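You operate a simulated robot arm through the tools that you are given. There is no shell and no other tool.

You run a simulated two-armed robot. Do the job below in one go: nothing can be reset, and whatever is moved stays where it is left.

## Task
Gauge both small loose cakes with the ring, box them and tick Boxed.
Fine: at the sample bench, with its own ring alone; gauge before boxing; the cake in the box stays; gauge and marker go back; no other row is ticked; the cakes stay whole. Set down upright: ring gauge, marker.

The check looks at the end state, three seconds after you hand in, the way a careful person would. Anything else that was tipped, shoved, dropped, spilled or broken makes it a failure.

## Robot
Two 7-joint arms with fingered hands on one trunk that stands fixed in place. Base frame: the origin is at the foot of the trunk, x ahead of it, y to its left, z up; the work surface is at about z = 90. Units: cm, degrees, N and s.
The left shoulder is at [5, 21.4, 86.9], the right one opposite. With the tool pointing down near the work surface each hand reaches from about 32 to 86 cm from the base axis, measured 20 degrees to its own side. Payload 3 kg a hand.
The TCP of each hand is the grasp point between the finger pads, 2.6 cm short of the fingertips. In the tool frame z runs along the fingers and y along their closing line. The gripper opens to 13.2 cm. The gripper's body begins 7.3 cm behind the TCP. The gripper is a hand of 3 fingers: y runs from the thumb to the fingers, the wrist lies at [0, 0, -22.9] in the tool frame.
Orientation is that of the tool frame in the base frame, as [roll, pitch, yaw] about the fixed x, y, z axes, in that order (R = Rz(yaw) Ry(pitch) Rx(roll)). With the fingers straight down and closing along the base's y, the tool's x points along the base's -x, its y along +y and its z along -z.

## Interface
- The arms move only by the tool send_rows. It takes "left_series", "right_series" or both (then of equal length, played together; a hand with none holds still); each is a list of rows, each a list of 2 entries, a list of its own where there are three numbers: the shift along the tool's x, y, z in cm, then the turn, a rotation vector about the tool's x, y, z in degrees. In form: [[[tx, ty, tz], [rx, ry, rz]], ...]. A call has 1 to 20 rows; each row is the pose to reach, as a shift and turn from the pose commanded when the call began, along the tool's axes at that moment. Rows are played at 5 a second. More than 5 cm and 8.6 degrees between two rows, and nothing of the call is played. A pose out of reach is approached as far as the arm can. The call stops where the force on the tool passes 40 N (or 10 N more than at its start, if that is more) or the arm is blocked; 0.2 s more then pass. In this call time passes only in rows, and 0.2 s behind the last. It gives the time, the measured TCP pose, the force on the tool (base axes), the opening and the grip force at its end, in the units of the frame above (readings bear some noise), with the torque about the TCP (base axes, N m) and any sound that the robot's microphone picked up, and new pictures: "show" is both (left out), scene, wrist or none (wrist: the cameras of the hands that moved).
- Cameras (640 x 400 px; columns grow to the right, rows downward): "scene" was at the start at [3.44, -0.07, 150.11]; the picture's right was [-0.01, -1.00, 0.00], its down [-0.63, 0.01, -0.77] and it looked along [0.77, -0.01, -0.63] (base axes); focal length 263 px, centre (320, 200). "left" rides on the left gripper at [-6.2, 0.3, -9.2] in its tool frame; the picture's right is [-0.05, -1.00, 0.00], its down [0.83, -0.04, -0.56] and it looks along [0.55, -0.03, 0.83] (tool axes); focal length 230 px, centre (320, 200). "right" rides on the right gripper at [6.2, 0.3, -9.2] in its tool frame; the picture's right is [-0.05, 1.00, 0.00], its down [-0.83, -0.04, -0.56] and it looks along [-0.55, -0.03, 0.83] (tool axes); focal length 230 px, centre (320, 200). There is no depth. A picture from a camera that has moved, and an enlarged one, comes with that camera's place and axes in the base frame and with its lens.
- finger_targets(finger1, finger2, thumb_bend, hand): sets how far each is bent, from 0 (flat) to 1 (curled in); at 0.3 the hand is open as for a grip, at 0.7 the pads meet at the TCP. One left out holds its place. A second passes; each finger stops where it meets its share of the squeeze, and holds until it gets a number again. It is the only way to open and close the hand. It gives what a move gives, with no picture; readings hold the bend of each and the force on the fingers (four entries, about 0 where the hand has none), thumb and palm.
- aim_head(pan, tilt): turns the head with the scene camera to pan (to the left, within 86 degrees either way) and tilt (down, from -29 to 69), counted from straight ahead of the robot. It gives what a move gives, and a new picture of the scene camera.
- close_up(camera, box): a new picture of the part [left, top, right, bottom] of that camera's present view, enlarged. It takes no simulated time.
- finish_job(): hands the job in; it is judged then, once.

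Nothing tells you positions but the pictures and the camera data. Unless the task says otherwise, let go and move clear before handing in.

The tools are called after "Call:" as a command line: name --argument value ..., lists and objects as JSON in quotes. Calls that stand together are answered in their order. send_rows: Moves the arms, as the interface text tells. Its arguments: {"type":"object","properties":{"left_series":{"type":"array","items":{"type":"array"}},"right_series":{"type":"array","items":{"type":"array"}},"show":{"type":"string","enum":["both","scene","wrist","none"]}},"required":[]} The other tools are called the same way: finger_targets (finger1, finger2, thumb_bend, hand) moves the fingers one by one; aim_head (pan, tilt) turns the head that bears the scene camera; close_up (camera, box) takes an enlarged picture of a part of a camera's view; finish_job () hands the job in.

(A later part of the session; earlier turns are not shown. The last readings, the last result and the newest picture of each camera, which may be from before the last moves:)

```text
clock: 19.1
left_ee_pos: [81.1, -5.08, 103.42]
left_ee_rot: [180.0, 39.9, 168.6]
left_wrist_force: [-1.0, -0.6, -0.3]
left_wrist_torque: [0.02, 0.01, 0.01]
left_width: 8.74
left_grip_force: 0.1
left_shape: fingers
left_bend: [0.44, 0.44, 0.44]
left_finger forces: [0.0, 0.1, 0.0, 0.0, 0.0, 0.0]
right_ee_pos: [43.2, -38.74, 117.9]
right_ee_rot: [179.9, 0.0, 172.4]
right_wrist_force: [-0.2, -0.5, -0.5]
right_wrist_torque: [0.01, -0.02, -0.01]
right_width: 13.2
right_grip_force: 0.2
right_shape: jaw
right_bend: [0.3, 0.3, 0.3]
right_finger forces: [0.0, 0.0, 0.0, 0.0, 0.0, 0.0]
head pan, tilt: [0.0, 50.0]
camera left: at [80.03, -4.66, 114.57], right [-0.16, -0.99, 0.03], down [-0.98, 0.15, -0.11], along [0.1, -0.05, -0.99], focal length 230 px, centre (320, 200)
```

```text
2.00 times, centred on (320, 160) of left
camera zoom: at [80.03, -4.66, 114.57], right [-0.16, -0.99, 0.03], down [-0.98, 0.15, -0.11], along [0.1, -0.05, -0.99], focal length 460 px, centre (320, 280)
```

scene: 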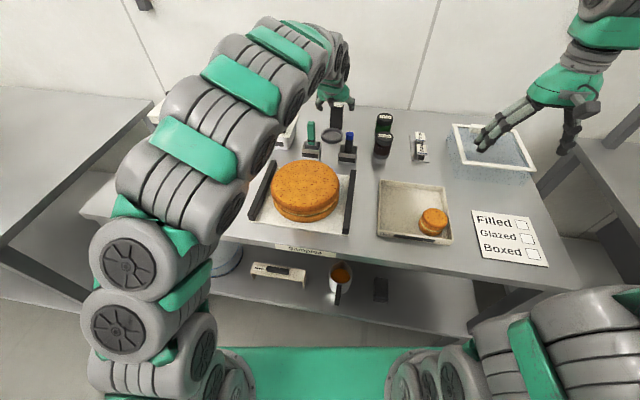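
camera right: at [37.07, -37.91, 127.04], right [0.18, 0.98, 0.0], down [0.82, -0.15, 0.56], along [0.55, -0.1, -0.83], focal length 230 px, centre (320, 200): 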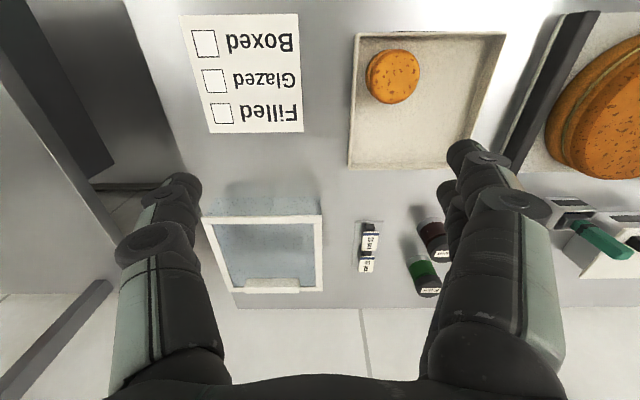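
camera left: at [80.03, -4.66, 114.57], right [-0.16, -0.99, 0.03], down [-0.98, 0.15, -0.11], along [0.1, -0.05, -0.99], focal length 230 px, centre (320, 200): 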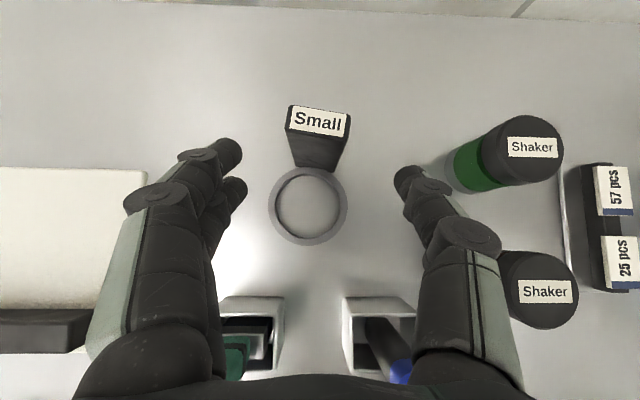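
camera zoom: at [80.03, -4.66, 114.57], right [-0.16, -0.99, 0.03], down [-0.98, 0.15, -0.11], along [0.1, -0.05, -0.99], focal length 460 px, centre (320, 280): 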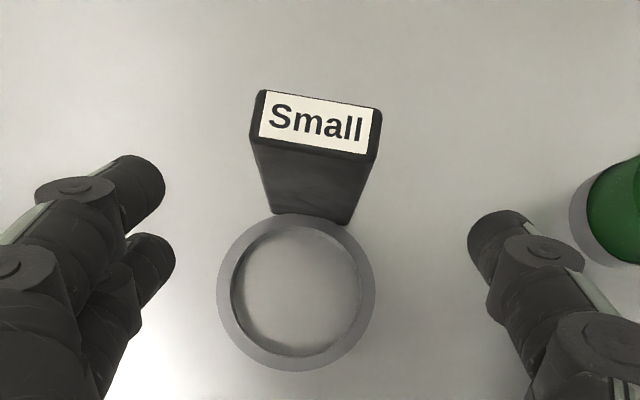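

Gauge is still upright, now heading about -17.5° with ring at (81.9,-4.6). I'll tilt the hand to 60°, then turn to match.

Call:
send_rows --left_series '[[[0.5, 0.2, 0], [0, -5, 0]], [[0.9, 0.5, 0], [0, -10, 0]], [[1.4, 0.7, 0], [0, -15, 0]], [[1.86, 0.9, -0.1], [0, -20, 0]]]' --show "none"

Call:
send_rows --left_series '[[[0, 0, 0], [2.7, 0, 1.55]], [[0, 0, 0], [5.37, 0, 3.1]]]'

Call:
close_up --camera "left" --box '[220, 60, 420, 260]'

Call:
close_up --camera "scene" --box '[250, 50, 410, 170]'

```text
clock: 20.1
left_ee_pos: [79.94, -3.95, 102.37]
left_ee_rot: [180.0, 60.1, 168.8]
left_wrist_force: [0.3, 0.8, -0.2]
left_wrist_torque: [0.01, -0.02, -0.02]
left_width: 8.76
left_grip_force: 0.0
left_shape: fingers
left_bend: [0.44, 0.44, 0.44]
left_finger forces: [0.1, 0.0, 0.1, 0.0, 0.0, 0.0]
right_ee_pos: [43.16, -38.8, 117.83]
right_ee_rot: [179.9, 0.1, 172.3]
right_wrist_force: [0.2, 0.3, 0.5]
right_wrist_torque: [-0.01, 0.0, -0.03]
right_width: 13.2
right_grip_force: 0.0
right_shape: jaw
right_bend: [0.3, 0.3, 0.3]
right_finger forces: [0.0, 0.1, 0.1, 0.0, 0.0, 0.0]
head pan, tilt: [0.0, 50.0]
```

```text
clock: 20.7
left_ee_pos: [79.94, -3.92, 102.23]
left_ee_rot: [179.9, 60.0, 162.4]
left_wrist_force: [-0.6, 0.7, -1.4]
left_wrist_torque: [-0.04, 0.02, -0.02]
left_width: 8.77
left_grip_force: 0.0
left_shape: fingers
left_bend: [0.44, 0.44, 0.44]
left_finger forces: [0.1, 0.1, 0.0, 0.1, 0.0, 0.0]
right_ee_pos: [43.06, -38.81, 117.99]
right_ee_rot: [179.9, -0.1, 172.4]
right_wrist_force: [0.3, -0.3, 0.6]
right_wrist_torque: [0.01, 0.02, -0.02]
right_width: 13.22
right_grip_force: 0.1
right_shape: jaw
right_bend: [0.3, 0.3, 0.3]
right_finger forces: [0.0, 0.0, 0.0, 0.0, 0.0, 0.0]
head pan, tilt: [0.0, 50.0]
camera left: at [75.3, -2.26, 112.32], right [-0.28, -0.96, 0.04], down [-0.87, 0.23, -0.44], along [0.41, -0.16, -0.9], focal length 230 px, centre (320, 200)
```

scene: 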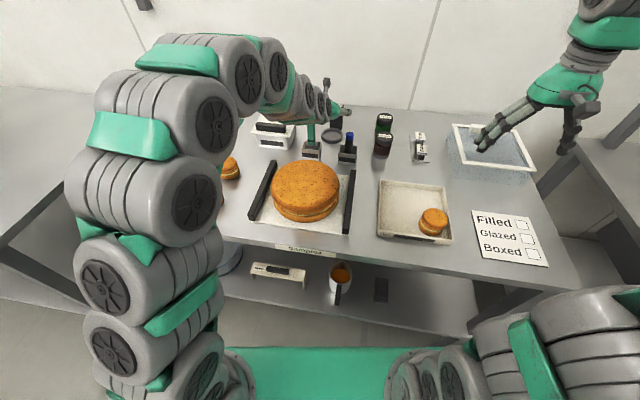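
left: 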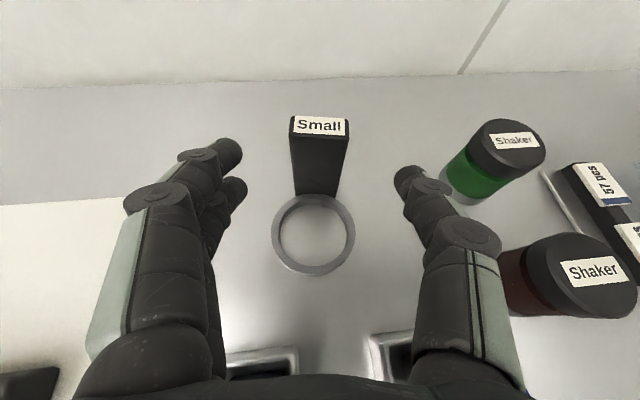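

```text
2.00 times, centred on (320, 160) of left
camera zoom: at [75.3, -2.26, 112.32], right [-0.28, -0.96, 0.04], down [-0.87, 0.23, -0.44], along [0.41, -0.16, -0.9], focal length 460 px, centre (320, 280)
```

zoom: 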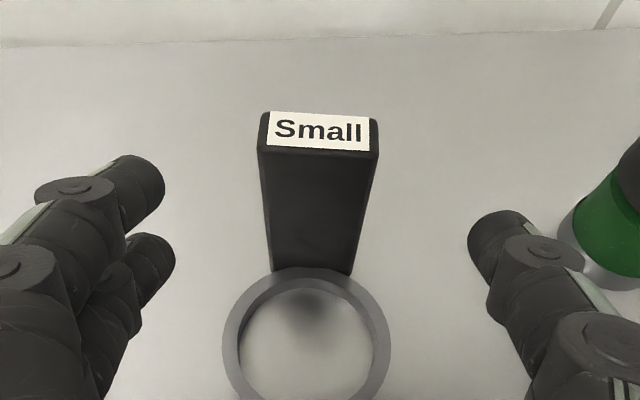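

```text
3.33 times, centred on (330, 110) of scene
camera zoom: at [2.6, 0.0, 148.6], right [0.0, -1.0, 0.0], down [-0.77, 0.0, -0.64], along [0.64, 0.0, -0.77], focal length 876 px, centre (287, 500)
```

zoom: 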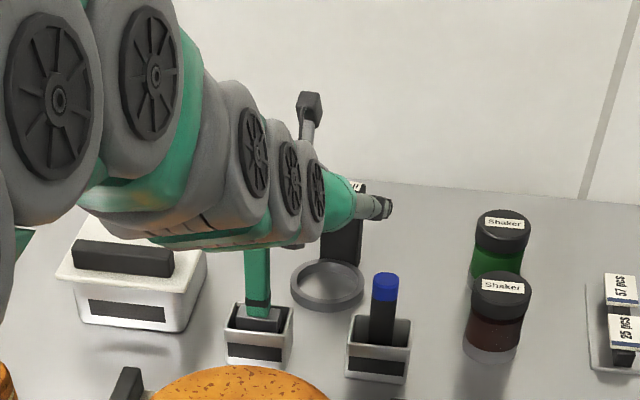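

The wrist would pass close to the stamp at this heading. I'll ease to tilt 55°, heading -13°, so the wrist runs between the stamp and the marker.

Call:
send_rows --left_series '[[[0.2, -0.3, 0.1], [-2, 2.5, -1.15]], [[0.4, -0.6, 0.3], [-4, 5, -2.3]]]'

Call:
close_up --camera "scene" --box '[250, 50, 410, 170]'

Call:
close_up --camera "left" --box '[220, 60, 420, 260]'

```text
clock: 21.3
left_ee_pos: [79.66, -4.65, 101.75]
left_ee_rot: [179.6, 54.9, 166.7]
left_wrist_force: [0.5, 0.5, -0.3]
left_wrist_torque: [-0.03, -0.02, 0.02]
left_width: 8.77
left_grip_force: 0.0
left_shape: fingers
left_bend: [0.44, 0.44, 0.44]
left_finger forces: [0.0, 0.1, 0.0, 0.1, 0.1, 0.1]
right_ee_pos: [43.08, -38.84, 117.87]
right_ee_rot: [-180.0, 0.0, 172.3]
right_wrist_force: [-0.3, 0.8, -0.7]
right_wrist_torque: [-0.04, 0.0, -0.02]
right_width: 13.22
right_grip_force: 0.0
right_shape: jaw
right_bend: [0.3, 0.3, 0.3]
right_finger forces: [0.0, 0.0, 0.1, 0.1, 0.0, 0.1]
head pan, tilt: [0.0, 50.0]
camera left: at [75.89, -3.56, 112.22], right [-0.2, -0.98, 0.04], down [-0.92, 0.17, -0.36], along [0.35, -0.11, -0.93], focal length 230 px, centre (320, 200)
```

scene: 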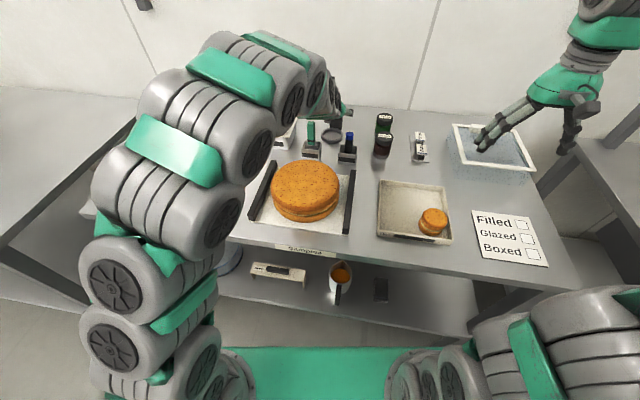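
left: 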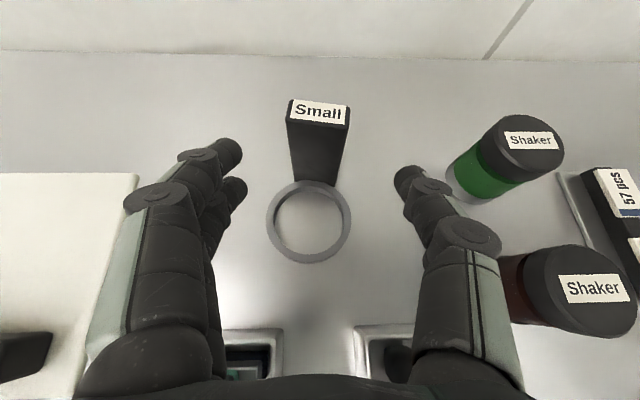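

```text
3.33 times, centred on (330, 110) of scene
camera zoom: at [2.6, -0.01, 148.6], right [0.0, -1.0, 0.0], down [-0.77, 0.0, -0.64], along [0.64, 0.0, -0.77], focal length 876 px, centre (287, 500)
```

zoom: 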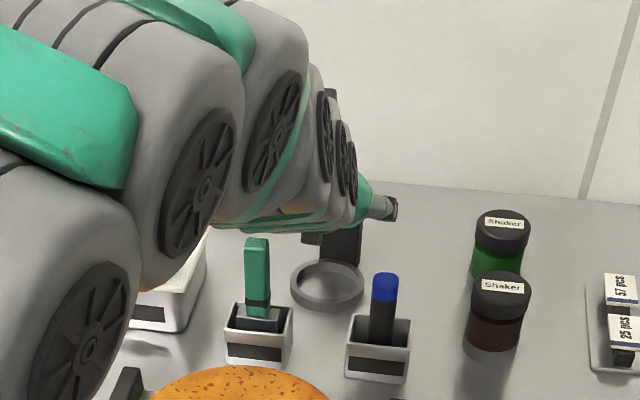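

```text
2.00 times, centred on (320, 160) of left
camera zoom: at [75.89, -3.56, 112.22], right [-0.2, -0.98, 0.04], down [-0.92, 0.17, -0.36], along [0.35, -0.11, -0.93], focal length 460 px, centre (320, 280)
```

zoom: 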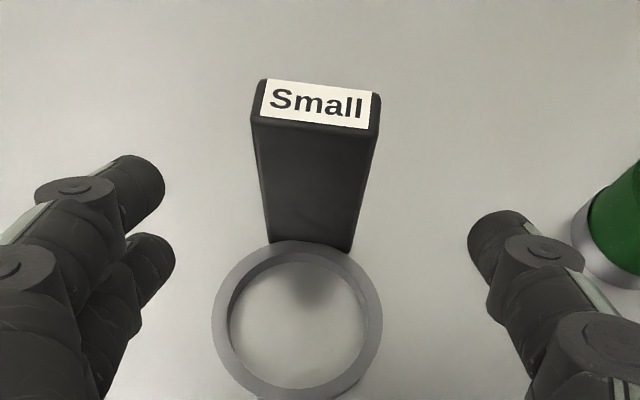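

Clear of the stamp now. Advancing 9 cm along the axis to straddle the post.

Call:
send_rows --left_series '[[[0, 0.05, 2.5], [0, 0, 0]], [[0, 0.05, 5], [0, 0, 0]], [[-0.1, 0.1, 7], [0, 0, 0]], [[-0.1, 0.15, 9.1], [0, 0, 0]]]'

Call:
close_up --camera "scene" --box '[250, 50, 410, 170]'

```text
clock: 22.3
left_ee_pos: [87.09, -6.0, 96.63]
left_ee_rot: [179.7, 54.9, 166.8]
left_wrist_force: [-0.7, -1.1, 0.0]
left_wrist_torque: [-0.02, -0.02, 0.02]
left_width: 8.77
left_grip_force: 0.1
left_shape: fingers
left_bend: [0.44, 0.44, 0.44]
left_finger forces: [0.0, 0.0, 0.0, 0.0, 0.0, 0.1]
right_ee_pos: [43.28, -38.97, 117.82]
right_ee_rot: [180.0, -0.1, 172.2]
right_wrist_force: [0.2, 0.2, 0.4]
right_wrist_torque: [0.01, -0.01, -0.03]
right_width: 13.21
right_grip_force: 0.0
right_shape: jaw
right_bend: [0.3, 0.3, 0.3]
right_finger forces: [0.0, 0.1, 0.0, 0.0, 0.1, 0.0]
head pan, tilt: [0.0, 50.0]
camera left: at [83.24, -4.94, 107.05], right [-0.19, -0.98, 0.04], down [-0.92, 0.17, -0.36], along [0.35, -0.11, -0.93], focal length 230 px, centre (320, 200)
```

scene: 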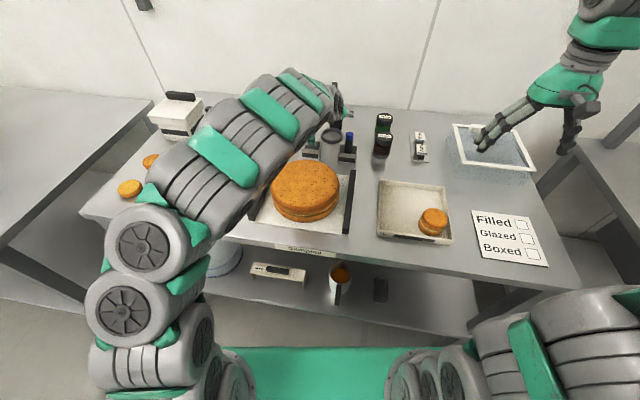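
left: 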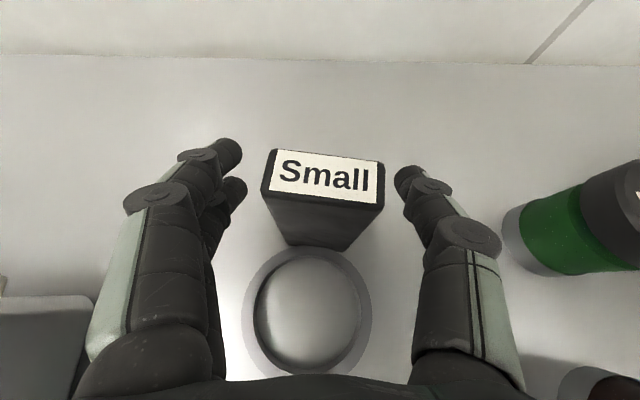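

```text
3.33 times, centred on (330, 110) of scene
camera zoom: at [2.6, -0.01, 148.6], right [0.0, -1.0, 0.0], down [-0.77, 0.0, -0.64], along [0.64, 0.0, -0.77], focal length 876 px, centre (287, 500)
```

zoom: 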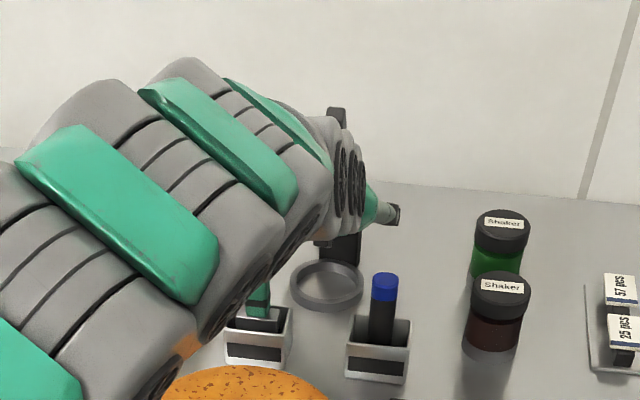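

The post is centred between the pads. Closing gradually.

Call:
finger_targets --hand "left" --finger1 0.56 --finger2 0.56 --thumb_bend 0.56

Call:
finger_targets --hand "left" --finger1 0.6 --finger2 0.6 --thumb_bend 0.6

Call:
close_up --camera "left" --box '[160, 100, 480, 380]'

```text
clock: 23.3
left_ee_pos: [87.16, -6.05, 96.7]
left_ee_rot: [179.6, 55.0, 166.9]
left_wrist_force: [-0.3, 0.8, 0.8]
left_wrist_torque: [-0.02, 0.03, 0.01]
left_width: 4.86
left_grip_force: 0.1
left_shape: fingers
left_bend: [0.56, 0.56, 0.56]
left_finger forces: [0.0, 0.1, 0.1, 0.0, 0.0, 0.1]
right_ee_pos: [43.08, -39.0, 117.92]
right_ee_rot: [180.0, 0.0, 172.3]
right_wrist_force: [-0.9, 0.0, 1.3]
right_wrist_torque: [0.0, 0.01, -0.01]
right_width: 13.19
right_grip_force: 0.1
right_shape: jaw
right_bend: [0.3, 0.3, 0.3]
right_finger forces: [0.1, 0.1, 0.0, 0.1, 0.0, 0.0]
head pan, tilt: [0.0, 50.0]
```

```text
clock: 24.3
left_ee_pos: [87.07, -5.94, 96.72]
left_ee_rot: [179.6, 54.9, 166.7]
left_wrist_force: [0.3, -0.1, 0.0]
left_wrist_torque: [-0.01, -0.02, 0.01]
left_width: 3.68
left_grip_force: 0.1
left_shape: fingers
left_bend: [0.6, 0.59, 0.59]
left_finger forces: [0.0, 0.8, 0.0, 0.1, 1.1, 0.0]
right_ee_pos: [43.07, -38.81, 117.93]
right_ee_rot: [180.0, 0.0, 172.3]
right_wrist_force: [-0.3, 0.1, 0.0]
right_wrist_torque: [-0.01, 0.0, 0.02]
right_width: 13.17
right_grip_force: 0.1
right_shape: jaw
right_bend: [0.3, 0.3, 0.3]
right_finger forces: [0.0, 0.1, 0.0, 0.0, 0.1, 0.0]
head pan, tilt: [0.0, 50.0]
```

```text
1.43 times, centred on (320, 240) of left
camera zoom: at [83.23, -4.89, 107.11], right [-0.19, -0.98, 0.04], down [-0.92, 0.17, -0.36], along [0.35, -0.11, -0.93], focal length 329 px, centre (320, 143)
```

zoom: 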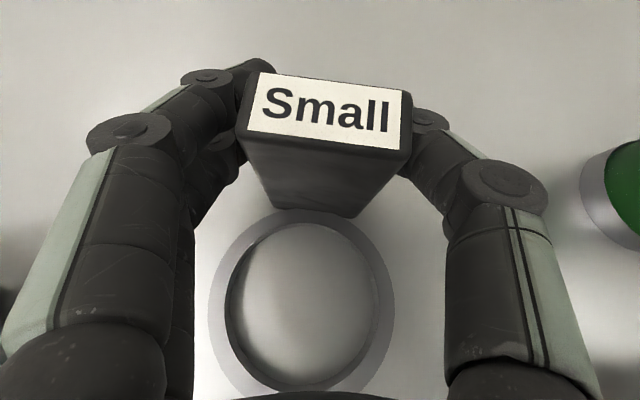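

The upper finger would again slide behind the post's back edge. I'll open slightly, pull back about 0.8 cm, and close again.

Call:
finger_targets --hand "left" --finger1 0.54 --finger2 0.54 --thumb_bend 0.54

Call:
send_rows --left_series '[[[0.3, 0, -0.4], [0, 0, 0]], [[0.5, 0, -0.7], [0, 0, 0]]]' --show "none"

Call:
finger_targets --hand "left" --finger1 0.61 --finger2 0.59 --thumb_bend 0.6

Call:
close_up --camera "left" --box '[160, 100, 480, 380]'

```text
clock: 25.3
left_ee_pos: [87.03, -5.96, 96.68]
left_ee_rot: [179.6, 54.9, 166.8]
left_wrist_force: [0.3, 0.2, 0.1]
left_wrist_torque: [-0.02, 0.03, 0.01]
left_width: 5.39
left_grip_force: 0.1
left_shape: fingers
left_bend: [0.54, 0.54, 0.54]
left_finger forces: [0.0, 0.0, 0.0, 0.1, 0.1, 0.1]
right_ee_pos: [43.23, -38.91, 117.89]
right_ee_rot: [180.0, 0.1, 172.3]
right_wrist_force: [-0.6, -0.1, 0.3]
right_wrist_torque: [0.0, -0.02, 0.01]
right_width: 13.21
right_grip_force: 0.0
right_shape: jaw
right_bend: [0.3, 0.3, 0.3]
right_finger forces: [0.0, 0.0, 0.1, 0.1, 0.0, 0.0]
head pan, tilt: [0.0, 50.0]
```

```text
clock: 25.9
left_ee_pos: [86.17, -5.74, 96.63]
left_ee_rot: [179.6, 54.9, 166.9]
left_wrist_force: [-0.2, 0.4, -1.0]
left_wrist_torque: [-0.05, 0.01, -0.01]
left_width: 5.38
left_grip_force: 0.0
left_shape: fingers
left_bend: [0.54, 0.54, 0.54]
left_finger forces: [0.1, 0.0, 0.0, 0.0, 0.0, 0.0]
right_ee_pos: [43.23, -38.88, 117.94]
right_ee_rot: [-180.0, 0.0, 172.4]
right_wrist_force: [0.0, 0.4, 0.3]
right_wrist_torque: [-0.02, 0.01, 0.05]
right_width: 13.19
right_grip_force: 0.0
right_shape: jaw
right_bend: [0.3, 0.3, 0.3]
right_finger forces: [0.0, 0.1, 0.1, 0.1, 0.0, 0.0]
head pan, tilt: [0.0, 50.0]
```

```text
clock: 26.9
left_ee_pos: [86.3, -5.84, 96.7]
left_ee_rot: [179.6, 55.0, 166.8]
left_wrist_force: [-0.4, 0.3, 0.4]
left_wrist_torque: [0.03, -0.01, 0.02]
left_width: 3.83
left_grip_force: 2.1
left_shape: fingers
left_bend: [0.6, 0.57, 0.59]
left_finger forces: [0.7, 1.5, 0.1, 0.0, 2.2, 0.0]
right_ee_pos: [43.02, -38.94, 117.94]
right_ee_rot: [180.0, 0.1, 172.3]
right_wrist_force: [-0.1, -0.9, 0.2]
right_wrist_torque: [0.03, -0.01, 0.01]
right_width: 13.15
right_grip_force: 0.0
right_shape: jaw
right_bend: [0.3, 0.3, 0.3]
right_finger forces: [0.0, 0.0, 0.1, 0.1, 0.1, 0.1]
head pan, tilt: [0.0, 50.0]
```

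```text
1.43 times, centred on (320, 240) of left
camera zoom: at [82.4, -4.73, 107.09], right [-0.19, -0.98, 0.04], down [-0.92, 0.17, -0.36], along [0.35, -0.11, -0.93], focal length 329 px, centre (320, 143)
```

zoom: 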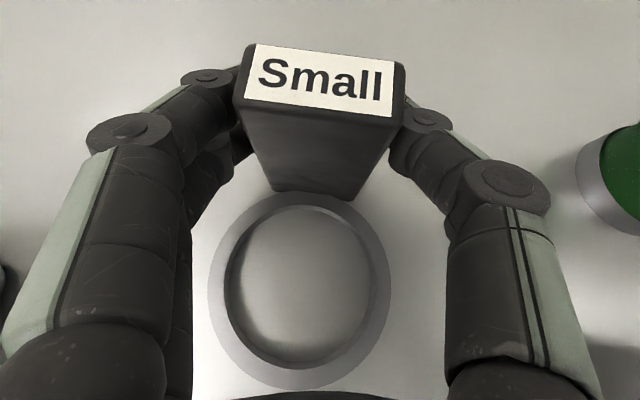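

All three digits touch now. Squeezing to hold firmly.

Call:
finger_targets --hand "left" --finger1 0.7 --finger2 0.68 --thumb_bend 0.68

Call:
close_up --camera "left" --box '[160, 100, 480, 380]'

```text
clock: 27.9
left_ee_pos: [86.27, -5.84, 96.71]
left_ee_rot: [179.6, 55.0, 166.8]
left_wrist_force: [-0.8, -0.7, 0.2]
left_wrist_torque: [0.03, 0.04, 0.0]
left_width: 3.39
left_grip_force: 13.0
left_shape: fingers
left_bend: [0.63, 0.59, 0.63]
left_finger forces: [5.9, 7.1, 0.1, 0.2, 12.6, 0.0]
right_ee_pos: [43.18, -38.79, 117.97]
right_ee_rot: [-179.9, 0.0, 172.3]
right_wrist_force: [0.8, -0.1, 0.0]
right_wrist_torque: [0.02, 0.0, 0.0]
right_width: 13.21
right_grip_force: 0.0
right_shape: jaw
right_bend: [0.3, 0.3, 0.3]
right_finger forces: [0.1, 0.0, 0.0, 0.0, 0.0, 0.1]
head pan, tilt: [0.0, 50.0]
```

```text
1.43 times, centred on (320, 240) of left
camera zoom: at [82.4, -4.73, 107.09], right [-0.19, -0.98, 0.04], down [-0.92, 0.17, -0.36], along [0.35, -0.11, -0.93], focal length 329 px, centre (320, 143)
```

zoom: 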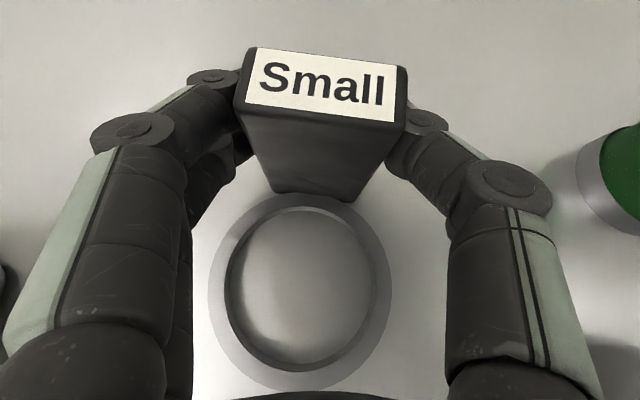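

Firm three-point grip (13 N). Lifting straight up a few centimetres to test.

Call:
send_rows --left_series '[[[-0.41, 0, -0.29], [0, 0, 0]], [[-0.82, 0, -0.57], [0, 0, 0]], [[-1.64, 0, -1.15], [0, 0, 0]], [[-2.46, 0, -1.72], [0, 0, 0]], [[-4.1, 0, -2.87], [0, 0, 0]], [[-5.7, 0, -4], [0, 0, 0]]]'

Call:
close_up --camera "left" --box '[160, 100, 480, 380]'

Call:
close_up --camera "scene" --box '[250, 50, 410, 170]'

```text
clock: 29.3
left_ee_pos: [86.46, -5.94, 103.69]
left_ee_rot: [179.7, 55.0, 166.7]
left_wrist_force: [-0.3, -0.3, -1.7]
left_wrist_torque: [0.0, 0.01, 0.0]
left_width: 2.88
left_grip_force: 11.4
left_shape: fingers
left_bend: [0.66, 0.59, 0.63]
left_finger forces: [3.8, 8.0, 0.0, 0.0, 11.4, 0.0]
right_ee_pos: [43.15, -38.8, 117.92]
right_ee_rot: [-180.0, 0.0, 172.4]
right_wrist_force: [-1.0, 0.1, -0.2]
right_wrist_torque: [0.02, 0.02, 0.0]
right_width: 13.2
right_grip_force: 0.0
right_shape: jaw
right_bend: [0.3, 0.3, 0.3]
right_finger forces: [0.1, 0.0, 0.1, 0.1, 0.0, 0.1]
head pan, tilt: [0.0, 50.0]
camera left: at [82.48, -4.86, 114.02], right [-0.19, -0.98, 0.04], down [-0.92, 0.17, -0.36], along [0.35, -0.11, -0.93], focal length 230 px, centre (320, 200)
```

scene: 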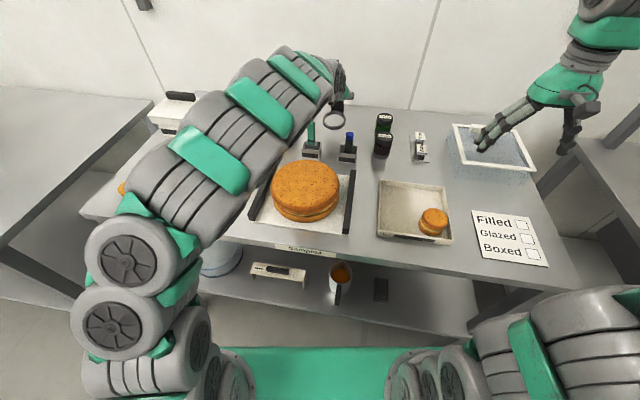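
left: 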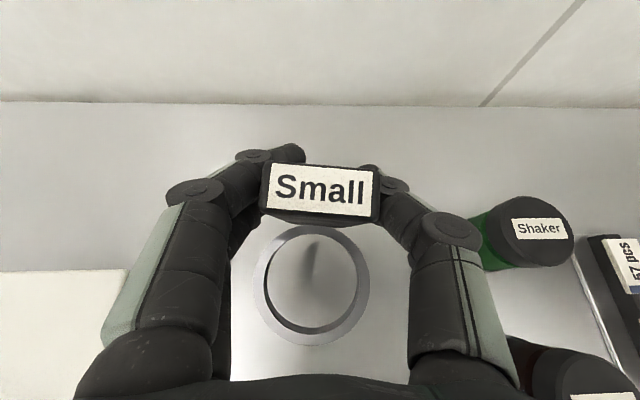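

```text
1.43 times, centred on (320, 240) of left
camera zoom: at [82.48, -4.86, 114.02], right [-0.19, -0.98, 0.04], down [-0.92, 0.17, -0.36], along [0.35, -0.11, -0.93], focal length 329 px, centre (320, 143)
```

zoom: 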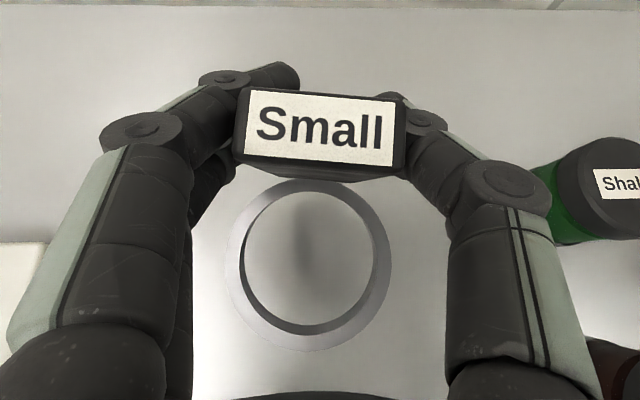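

```text
3.33 times, centred on (330, 110) of scene
camera zoom: at [2.6, 0.0, 148.6], right [0.0, -1.0, 0.0], down [-0.77, 0.0, -0.64], along [0.64, 0.0, -0.77], focal length 876 px, centre (287, 500)
```

zoom: 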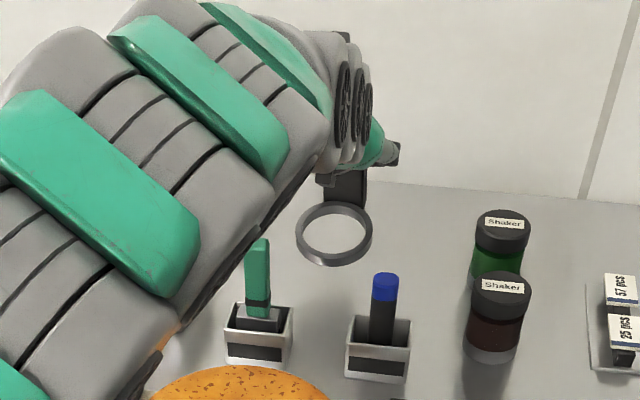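

The gauge is held but sagged about 17° (ring's near side low). I'll level it by reducing the hand tilt by 17° while raising and drawing back clear of the stamp and marker, then check that it is stable.

Call:
send_rows --left_series '[[[-1.22, -0.17, -1.75], [0, 2, 0]], [[-2.44, -0.35, -3.5], [0, 5, 0]], [[-3.65, -0.5, -5.2], [0, 8, 0]], [[-4.87, -0.7, -7], [0, 10, 0]], [[-3.4, 0.35, -9], [0, 12, 0]], [[-2, 1.4, -11], [0, 14, 0]], [[-0.5, 2.5, -13.1], [0, 16, 0]], [[0.9, 3.5, -15.2], [0, 17, 0]], [[2.34, 4.56, -17.25], [0, 17, 0]]]'

Call:
close_up --camera "left" --box '[160, 100, 480, 380]'

Call:
close_up --camera "scene" --box '[230, 20, 390, 140]'

```text
clock: 31.3
left_ee_pos: [72.21, 1.99, 111.64]
left_ee_rot: [179.8, 37.9, 166.9]
left_wrist_force: [0.3, 0.1, -1.1]
left_wrist_torque: [-0.02, -0.02, 0.02]
left_width: 2.45
left_grip_force: 10.0
left_shape: fingers
left_bend: [0.68, 0.59, 0.64]
left_finger forces: [2.4, 8.1, 0.0, 0.0, 9.5, 0.0]
right_ee_pos: [43.09, -38.98, 117.86]
right_ee_rot: [-180.0, 0.1, 172.4]
right_wrist_force: [0.0, 0.0, 0.3]
right_wrist_torque: [0.01, -0.02, 0.04]
right_width: 13.2
right_grip_force: 0.2
right_shape: jaw
right_bend: [0.3, 0.3, 0.3]
right_finger forces: [0.1, 0.0, 0.1, 0.0, 0.0, 0.0]
head pan, tilt: [0.0, 50.0]
camera left: at [71.54, 2.37, 122.78], right [-0.18, -0.98, 0.03], down [-0.98, 0.18, -0.07], along [0.07, -0.04, -1.0], focal length 230 px, centre (320, 200)
```

scene: 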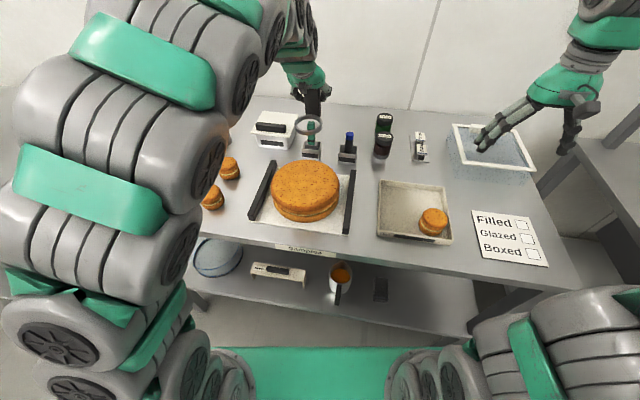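
left: 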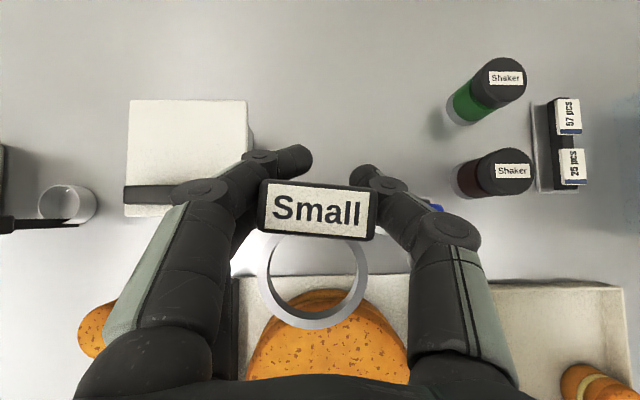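

```text
1.43 times, centred on (320, 240) of left
camera zoom: at [71.54, 2.37, 122.78], right [-0.18, -0.98, 0.03], down [-0.98, 0.18, -0.07], along [0.07, -0.04, -1.0], focal length 329 px, centre (320, 143)
```

zoom: 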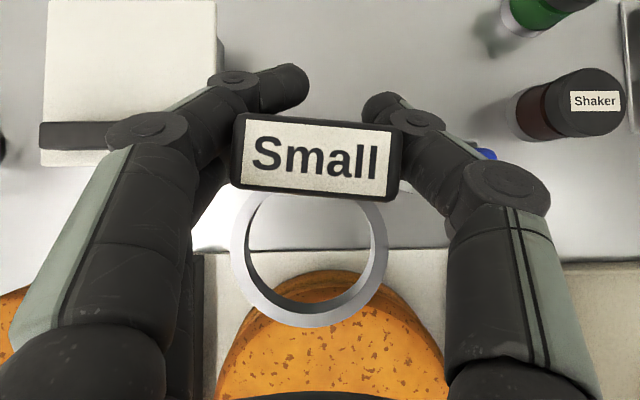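

```text
3.33 times, centred on (310, 80) of scene
camera zoom: at [2.6, 0.0, 148.6], right [0.0, -1.0, 0.0], down [-0.77, 0.0, -0.64], along [0.64, 0.0, -0.77], focal length 876 px, centre (353, 600)
```

zoom: 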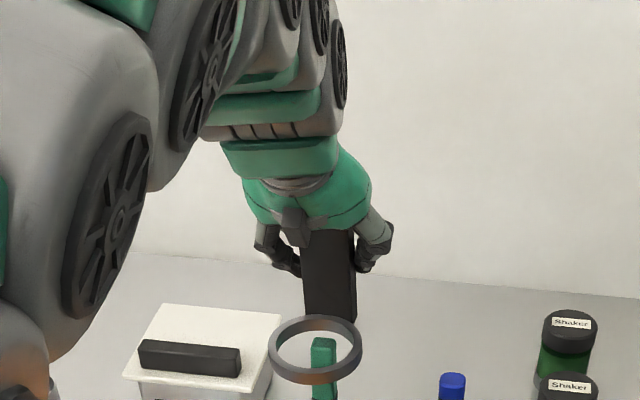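

The hold is slowly slipping (finger 1 creeping behind the post), so I want a sturdier grip. I'll carry it level to the open patch near (56,22), set it down there, and regrasp across the thin direction with a vertical hand.

Call:
send_rows --left_series '[[[1.2, 1.58, -0.93], [0, 0.5, 0]], [[2.4, 3.15, -1.86], [0, 1, 0]], [[3.6, 4.7, -2.8], [0, 1.5, 0]], [[4.8, 6.3, -3.7], [0, 2, 0]], [[6, 7.9, -4.65], [0, 2.5, 0]], [[7.2, 9.45, -5.6], [0, 3, 0]], [[8.4, 11, -6.5], [0, 3.5, 0]], [[9.6, 12.6, -7.45], [0, 4, 0]], [[10.8, 14.2, -8.4], [0, 4, 0]], [[11.97, 15.77, -9.31], [0, 4, 0]]]'

Call:
close_up --camera "left" --box '[160, 100, 480, 380]'

Call:
close_up --camera "scene" --box '[150, 60, 310, 220]'

```text
clock: 33.5
left_ee_pos: [61.05, 20.84, 111.78]
left_ee_rot: [179.8, 34.1, 167.1]
left_wrist_force: [0.6, 0.0, -0.9]
left_wrist_torque: [-0.03, -0.01, 0.0]
left_width: 2.31
left_grip_force: 9.4
left_shape: fingers
left_bend: [0.68, 0.59, 0.64]
left_finger forces: [1.9, 8.3, 0.0, 0.0, 8.9, 0.0]
right_ee_pos: [43.11, -38.81, 117.84]
right_ee_rot: [-180.0, 0.1, 172.3]
right_wrist_force: [0.3, -0.6, 0.0]
right_wrist_torque: [-0.01, -0.03, 0.02]
right_width: 13.19
right_grip_force: 0.1
right_shape: jaw
right_bend: [0.3, 0.3, 0.3]
right_finger forces: [0.0, 0.0, 0.0, 0.0, 0.1, 0.0]
head pan, tilt: [0.0, 50.0]
camera left: at [61.06, 20.99, 122.91], right [-0.18, -0.98, 0.03], down [-0.98, 0.18, 0.0], along [0.0, -0.03, -1.0], focal length 230 px, centre (320, 200)
```

scene: 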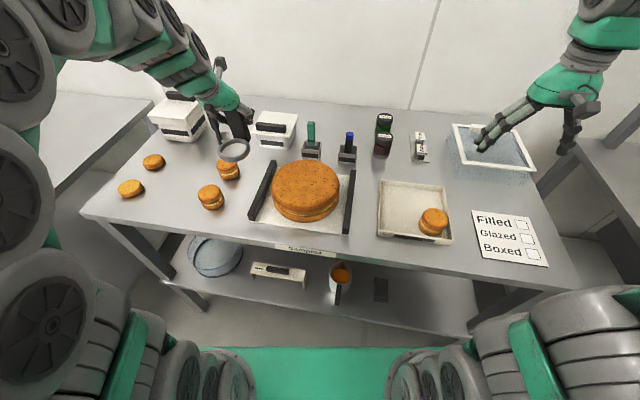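
left: 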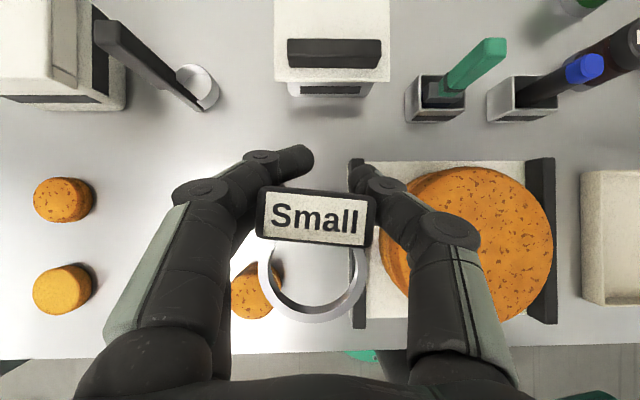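

```text
1.43 times, centred on (320, 240) of left
camera zoom: at [61.06, 20.99, 122.91], right [-0.18, -0.98, 0.03], down [-0.98, 0.18, 0.0], along [0.0, -0.03, -1.0], focal length 329 px, centre (320, 143)
```

zoom: 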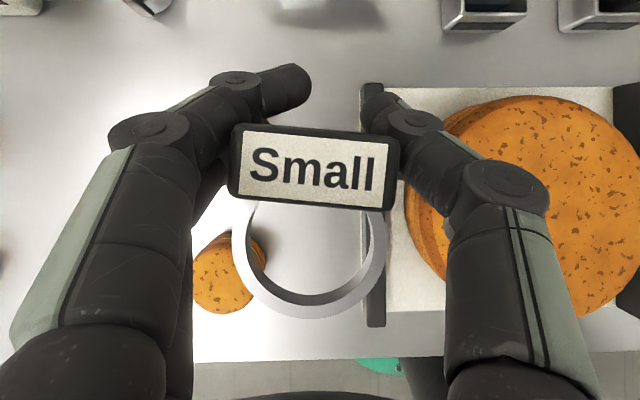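

```text
2.50 times, centred on (230, 140) of scene
camera zoom: at [2.6, 0.0, 148.6], right [0.0, -1.0, 0.0], down [-0.77, 0.0, -0.64], along [0.64, 0.0, -0.77], focal length 657 px, centre (545, 350)
```

zoom: 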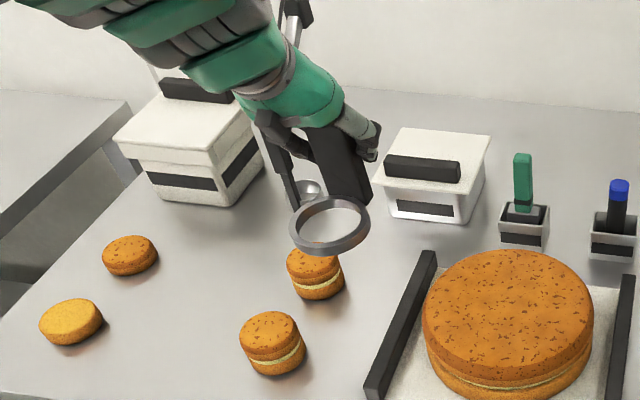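

The gauge is nearly level and held. I'll lower it gently to the open patch.

Call:
send_rows --left_series '[[[1.2, 0.25, 1.6], [0, 0, 0]], [[2.4, 0.49, 3.2], [0, 0, 0]], [[3.6, 0.49, 4.9], [0, 0, 0]], [[4.8, 0.49, 6.7], [0, 0, 0]], [[5.9, 0.49, 8.4], [0, 0, 0]], [[6.8, 0.49, 9.8], [0, 0, 0]], [[7.3, 0.49, 10.6], [0, 0, 0]], [[7.65, 0.49, 11.1], [0, 0, 0]]]'

Call:
close_up --camera "scene" --box '[150, 60, 310, 220]'

```text
clock: 35.3
left_ee_pos: [60.94, 21.36, 98.23]
left_ee_rot: [179.8, 33.9, 166.9]
left_wrist_force: [1.5, -0.5, -0.1]
left_wrist_torque: [-0.02, -0.03, 0.03]
left_width: 0.86
left_grip_force: 0.1
left_shape: fingers
left_bend: [0.7, 0.68, 0.68]
left_finger forces: [0.0, 0.0, 0.0, 0.1, 0.0, 0.0]
right_ee_pos: [43.07, -38.82, 117.91]
right_ee_rot: [180.0, 0.0, 172.3]
right_wrist_force: [0.3, -0.1, -0.3]
right_wrist_torque: [-0.02, 0.02, -0.03]
right_width: 13.2
right_grip_force: 0.1
right_shape: jaw
right_bend: [0.3, 0.3, 0.3]
right_finger forces: [0.1, 0.1, 0.0, 0.1, 0.1, 0.1]
head pan, tilt: [0.0, 50.0]
camera left: at [60.99, 21.45, 109.3], right [-0.18, -0.98, 0.03], down [-0.98, 0.18, 0.0], along [0.0, -0.03, -1.0], focal length 230 px, centre (320, 200)
```

scene: 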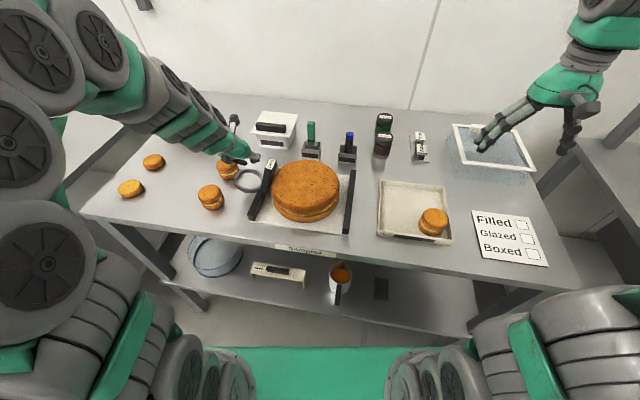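
left: 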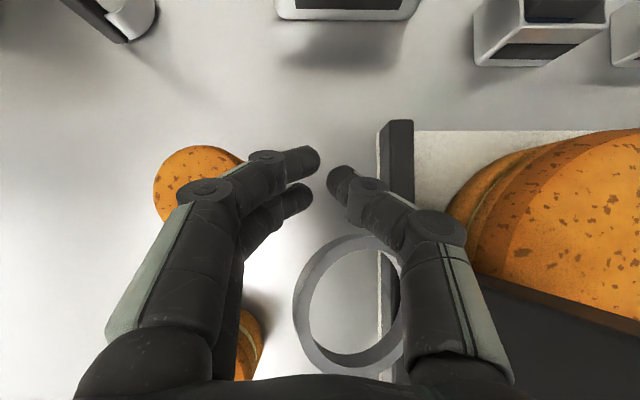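

```text
2.50 times, centred on (230, 140) of scene
camera zoom: at [2.6, 0.0, 148.6], right [0.0, -1.0, 0.0], down [-0.77, 0.0, -0.64], along [0.64, 0.0, -0.77], focal length 657 px, centre (545, 350)
```

zoom: 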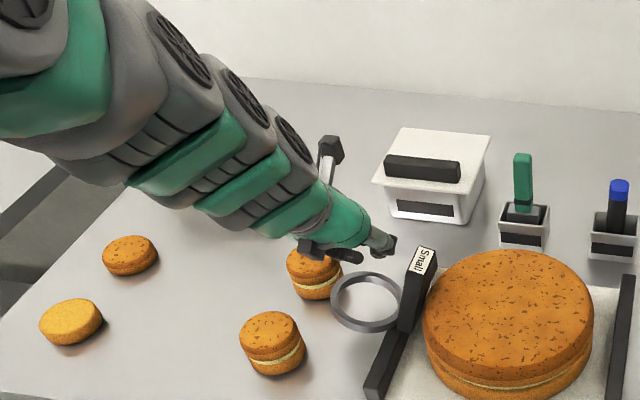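

The gauge slipped out of the grip just above the table and has landed beside the big-cake board, ring flat-looking and post by the handle. I'll back the hand off straight up and inspect carefully.

Call:
send_rows --left_series '[[[-1.1, 0, -1.7], [0, 0, 0]], [[-3.3, 0, -5], [0, 0, 0]], [[-5.6, 0, -8.3], [0, 0, 0]]]'

Call:
close_up --camera "left" --box '[200, 100, 480, 380]'

Call:
close_up --camera "scene" --box '[190, 130, 310, 220]'

```text
clock: 36.1
left_ee_pos: [60.76, 21.15, 108.22]
left_ee_rot: [179.7, 33.9, 166.9]
left_wrist_force: [0.2, -0.2, 0.2]
left_wrist_torque: [0.0, 0.0, 0.01]
left_width: 0.85
left_grip_force: 0.1
left_shape: fingers
left_bend: [0.7, 0.68, 0.68]
left_finger forces: [0.0, 0.1, 0.0, 0.1, 0.0, 0.0]
right_ee_pos: [43.13, -38.86, 117.92]
right_ee_rot: [-180.0, 0.0, 172.3]
right_wrist_force: [-0.1, 0.1, 1.2]
right_wrist_torque: [0.0, -0.02, -0.01]
right_width: 13.18
right_grip_force: 0.0
right_shape: jaw
right_bend: [0.3, 0.3, 0.3]
right_finger forces: [0.1, 0.0, 0.0, 0.0, 0.0, 0.1]
head pan, tilt: [0.0, 50.0]
camera left: at [60.82, 21.4, 119.37], right [-0.18, -0.98, 0.03], down [-0.98, 0.18, 0.0], along [0.0, -0.03, -1.0], focal length 230 px, centre (320, 200)
```

scene: 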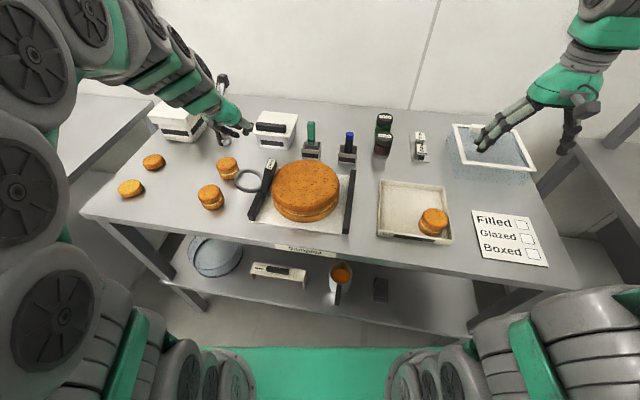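
left: 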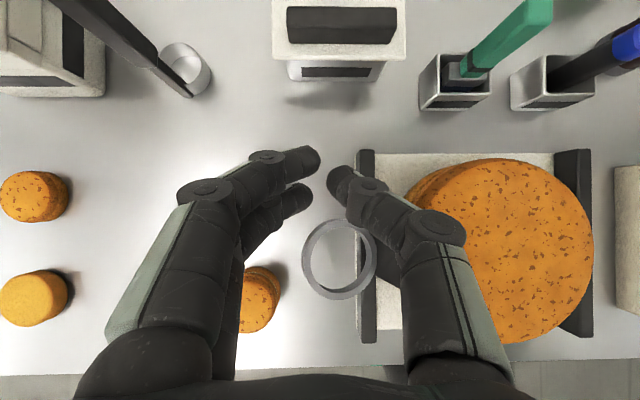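

```text
1.43 times, centred on (340, 240) of left
camera zoom: at [60.82, 21.4, 119.37], right [-0.18, -0.98, 0.03], down [-0.98, 0.18, 0.0], along [0.0, -0.03, -1.0], focal length 329 px, centre (291, 143)
```

zoom: 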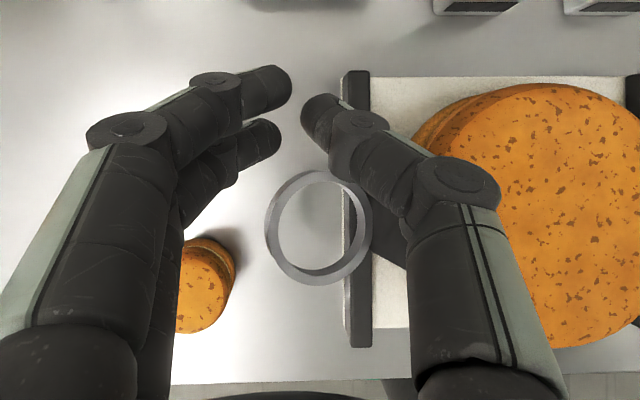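

```text
4.44 times, centred on (250, 175) of scene
camera zoom: at [2.6, 0.0, 148.6], right [0.0, -1.0, 0.0], down [-0.77, 0.0, -0.64], along [0.64, 0.0, -0.77], focal length 1168 px, centre (631, 311)
```

zoom: 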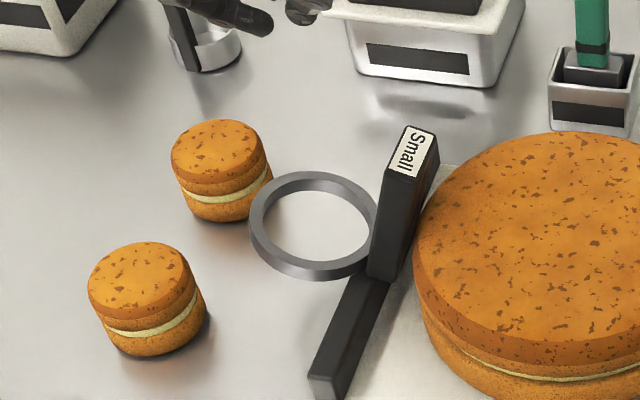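

The gauge now seems to straddle the board's left handle, post toward the big cake. I'll open the left hand and centre its camera above the gauge for a clear look.

Call:
finger_targets --hand "left" --finger1 0.3 --finger2 0.3 --thumb_bend 0.3

Call:
send_rows --left_series '[[[-1.1, -1.5, -2], [0, 0, 0]], [[-1.5, -3.5, -4], [0, 0, 0]], [[-0.5, -5, -6], [0, 0, 0]]]'

Call:
close_up --camera "left" --box '[220, 100, 460, 340]'

Call:
close_up --camera "scene" --box '[210, 140, 290, 210]'

```text
clock: 37.1
left_ee_pos: [60.78, 21.23, 108.19]
left_ee_rot: [179.7, 34.0, 166.9]
left_wrist_force: [-0.8, -0.1, 0.6]
left_wrist_torque: [0.0, -0.01, 0.02]
left_width: 13.37
left_grip_force: 0.0
left_shape: fingers
left_bend: [0.3, 0.3, 0.3]
left_finger forces: [0.1, 0.0, 0.0, 0.0, 0.0, 0.1]
right_ee_pos: [43.19, -38.9, 117.94]
right_ee_rot: [-180.0, 0.1, 172.3]
right_wrist_force: [0.2, 0.5, -0.2]
right_wrist_torque: [-0.02, 0.03, -0.01]
right_width: 13.19
right_grip_force: 0.1
right_shape: jaw
right_bend: [0.3, 0.3, 0.3]
right_finger forces: [0.0, 0.0, 0.0, 0.1, 0.1, 0.0]
head pan, tilt: [0.0, 50.0]
```

```text
clock: 37.9
left_ee_pos: [56.89, 17.1, 113.27]
left_ee_rot: [179.8, 33.9, 167.0]
left_wrist_force: [-0.5, 0.9, 0.2]
left_wrist_torque: [-0.01, -0.04, 0.0]
left_width: 13.42
left_grip_force: 0.1
left_shape: fingers
left_bend: [0.3, 0.3, 0.3]
left_finger forces: [0.0, 0.0, 0.0, 0.1, 0.1, 0.0]
right_ee_pos: [43.16, -38.71, 117.92]
right_ee_rot: [180.0, 0.1, 172.4]
right_wrist_force: [0.2, -0.6, -0.7]
right_wrist_torque: [-0.04, 0.01, -0.01]
right_width: 13.18
right_grip_force: 0.0
right_shape: jaw
right_bend: [0.3, 0.3, 0.3]
right_finger forces: [0.0, 0.1, 0.1, 0.1, 0.0, 0.0]
head pan, tilt: [0.0, 50.0]
camera left: at [56.92, 17.29, 124.53], right [-0.18, -0.98, 0.03], down [-0.98, 0.18, 0.0], along [0.0, -0.03, -1.0], focal length 230 px, centre (320, 200)
```

scene: 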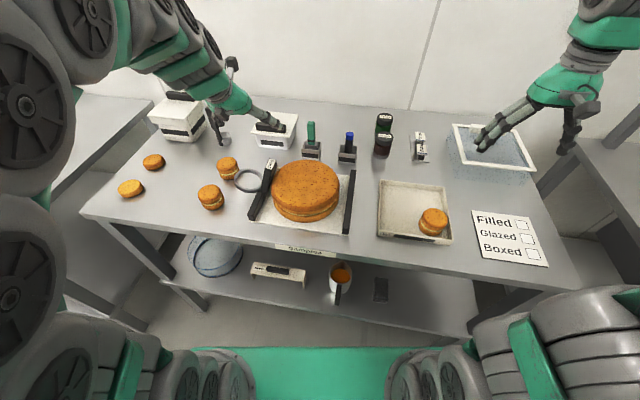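
left: 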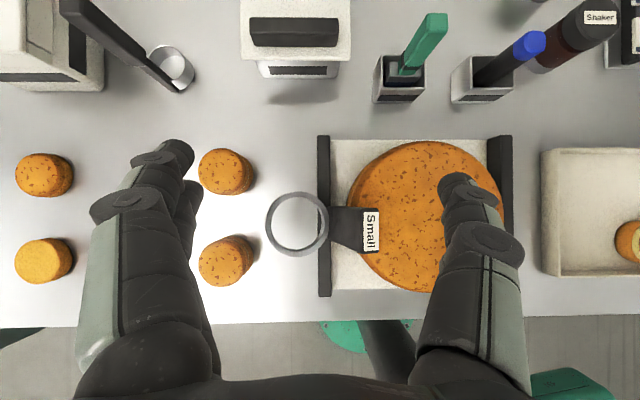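

```text
1.67 times, centred on (340, 220) of left
camera zoom: at [56.92, 17.29, 124.53], right [-0.18, -0.98, 0.03], down [-0.98, 0.18, 0.0], along [0.0, -0.03, -1.0], focal length 384 px, centre (287, 167)
```

zoom: 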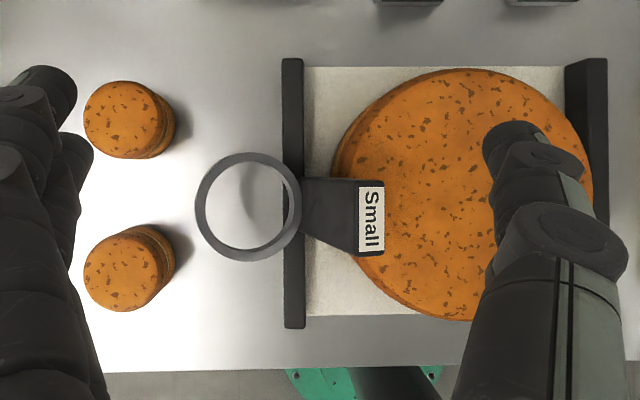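

```text
5.71 times, centred on (250, 175) of scene
camera zoom: at [2.6, 0.0, 148.6], right [0.0, -1.0, 0.0], down [-0.77, 0.0, -0.64], along [0.64, 0.0, -0.77], focal length 1502 px, centre (720, 343)
```

zoom: 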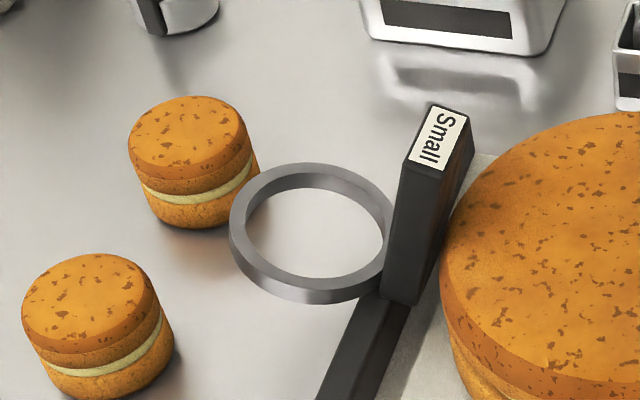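

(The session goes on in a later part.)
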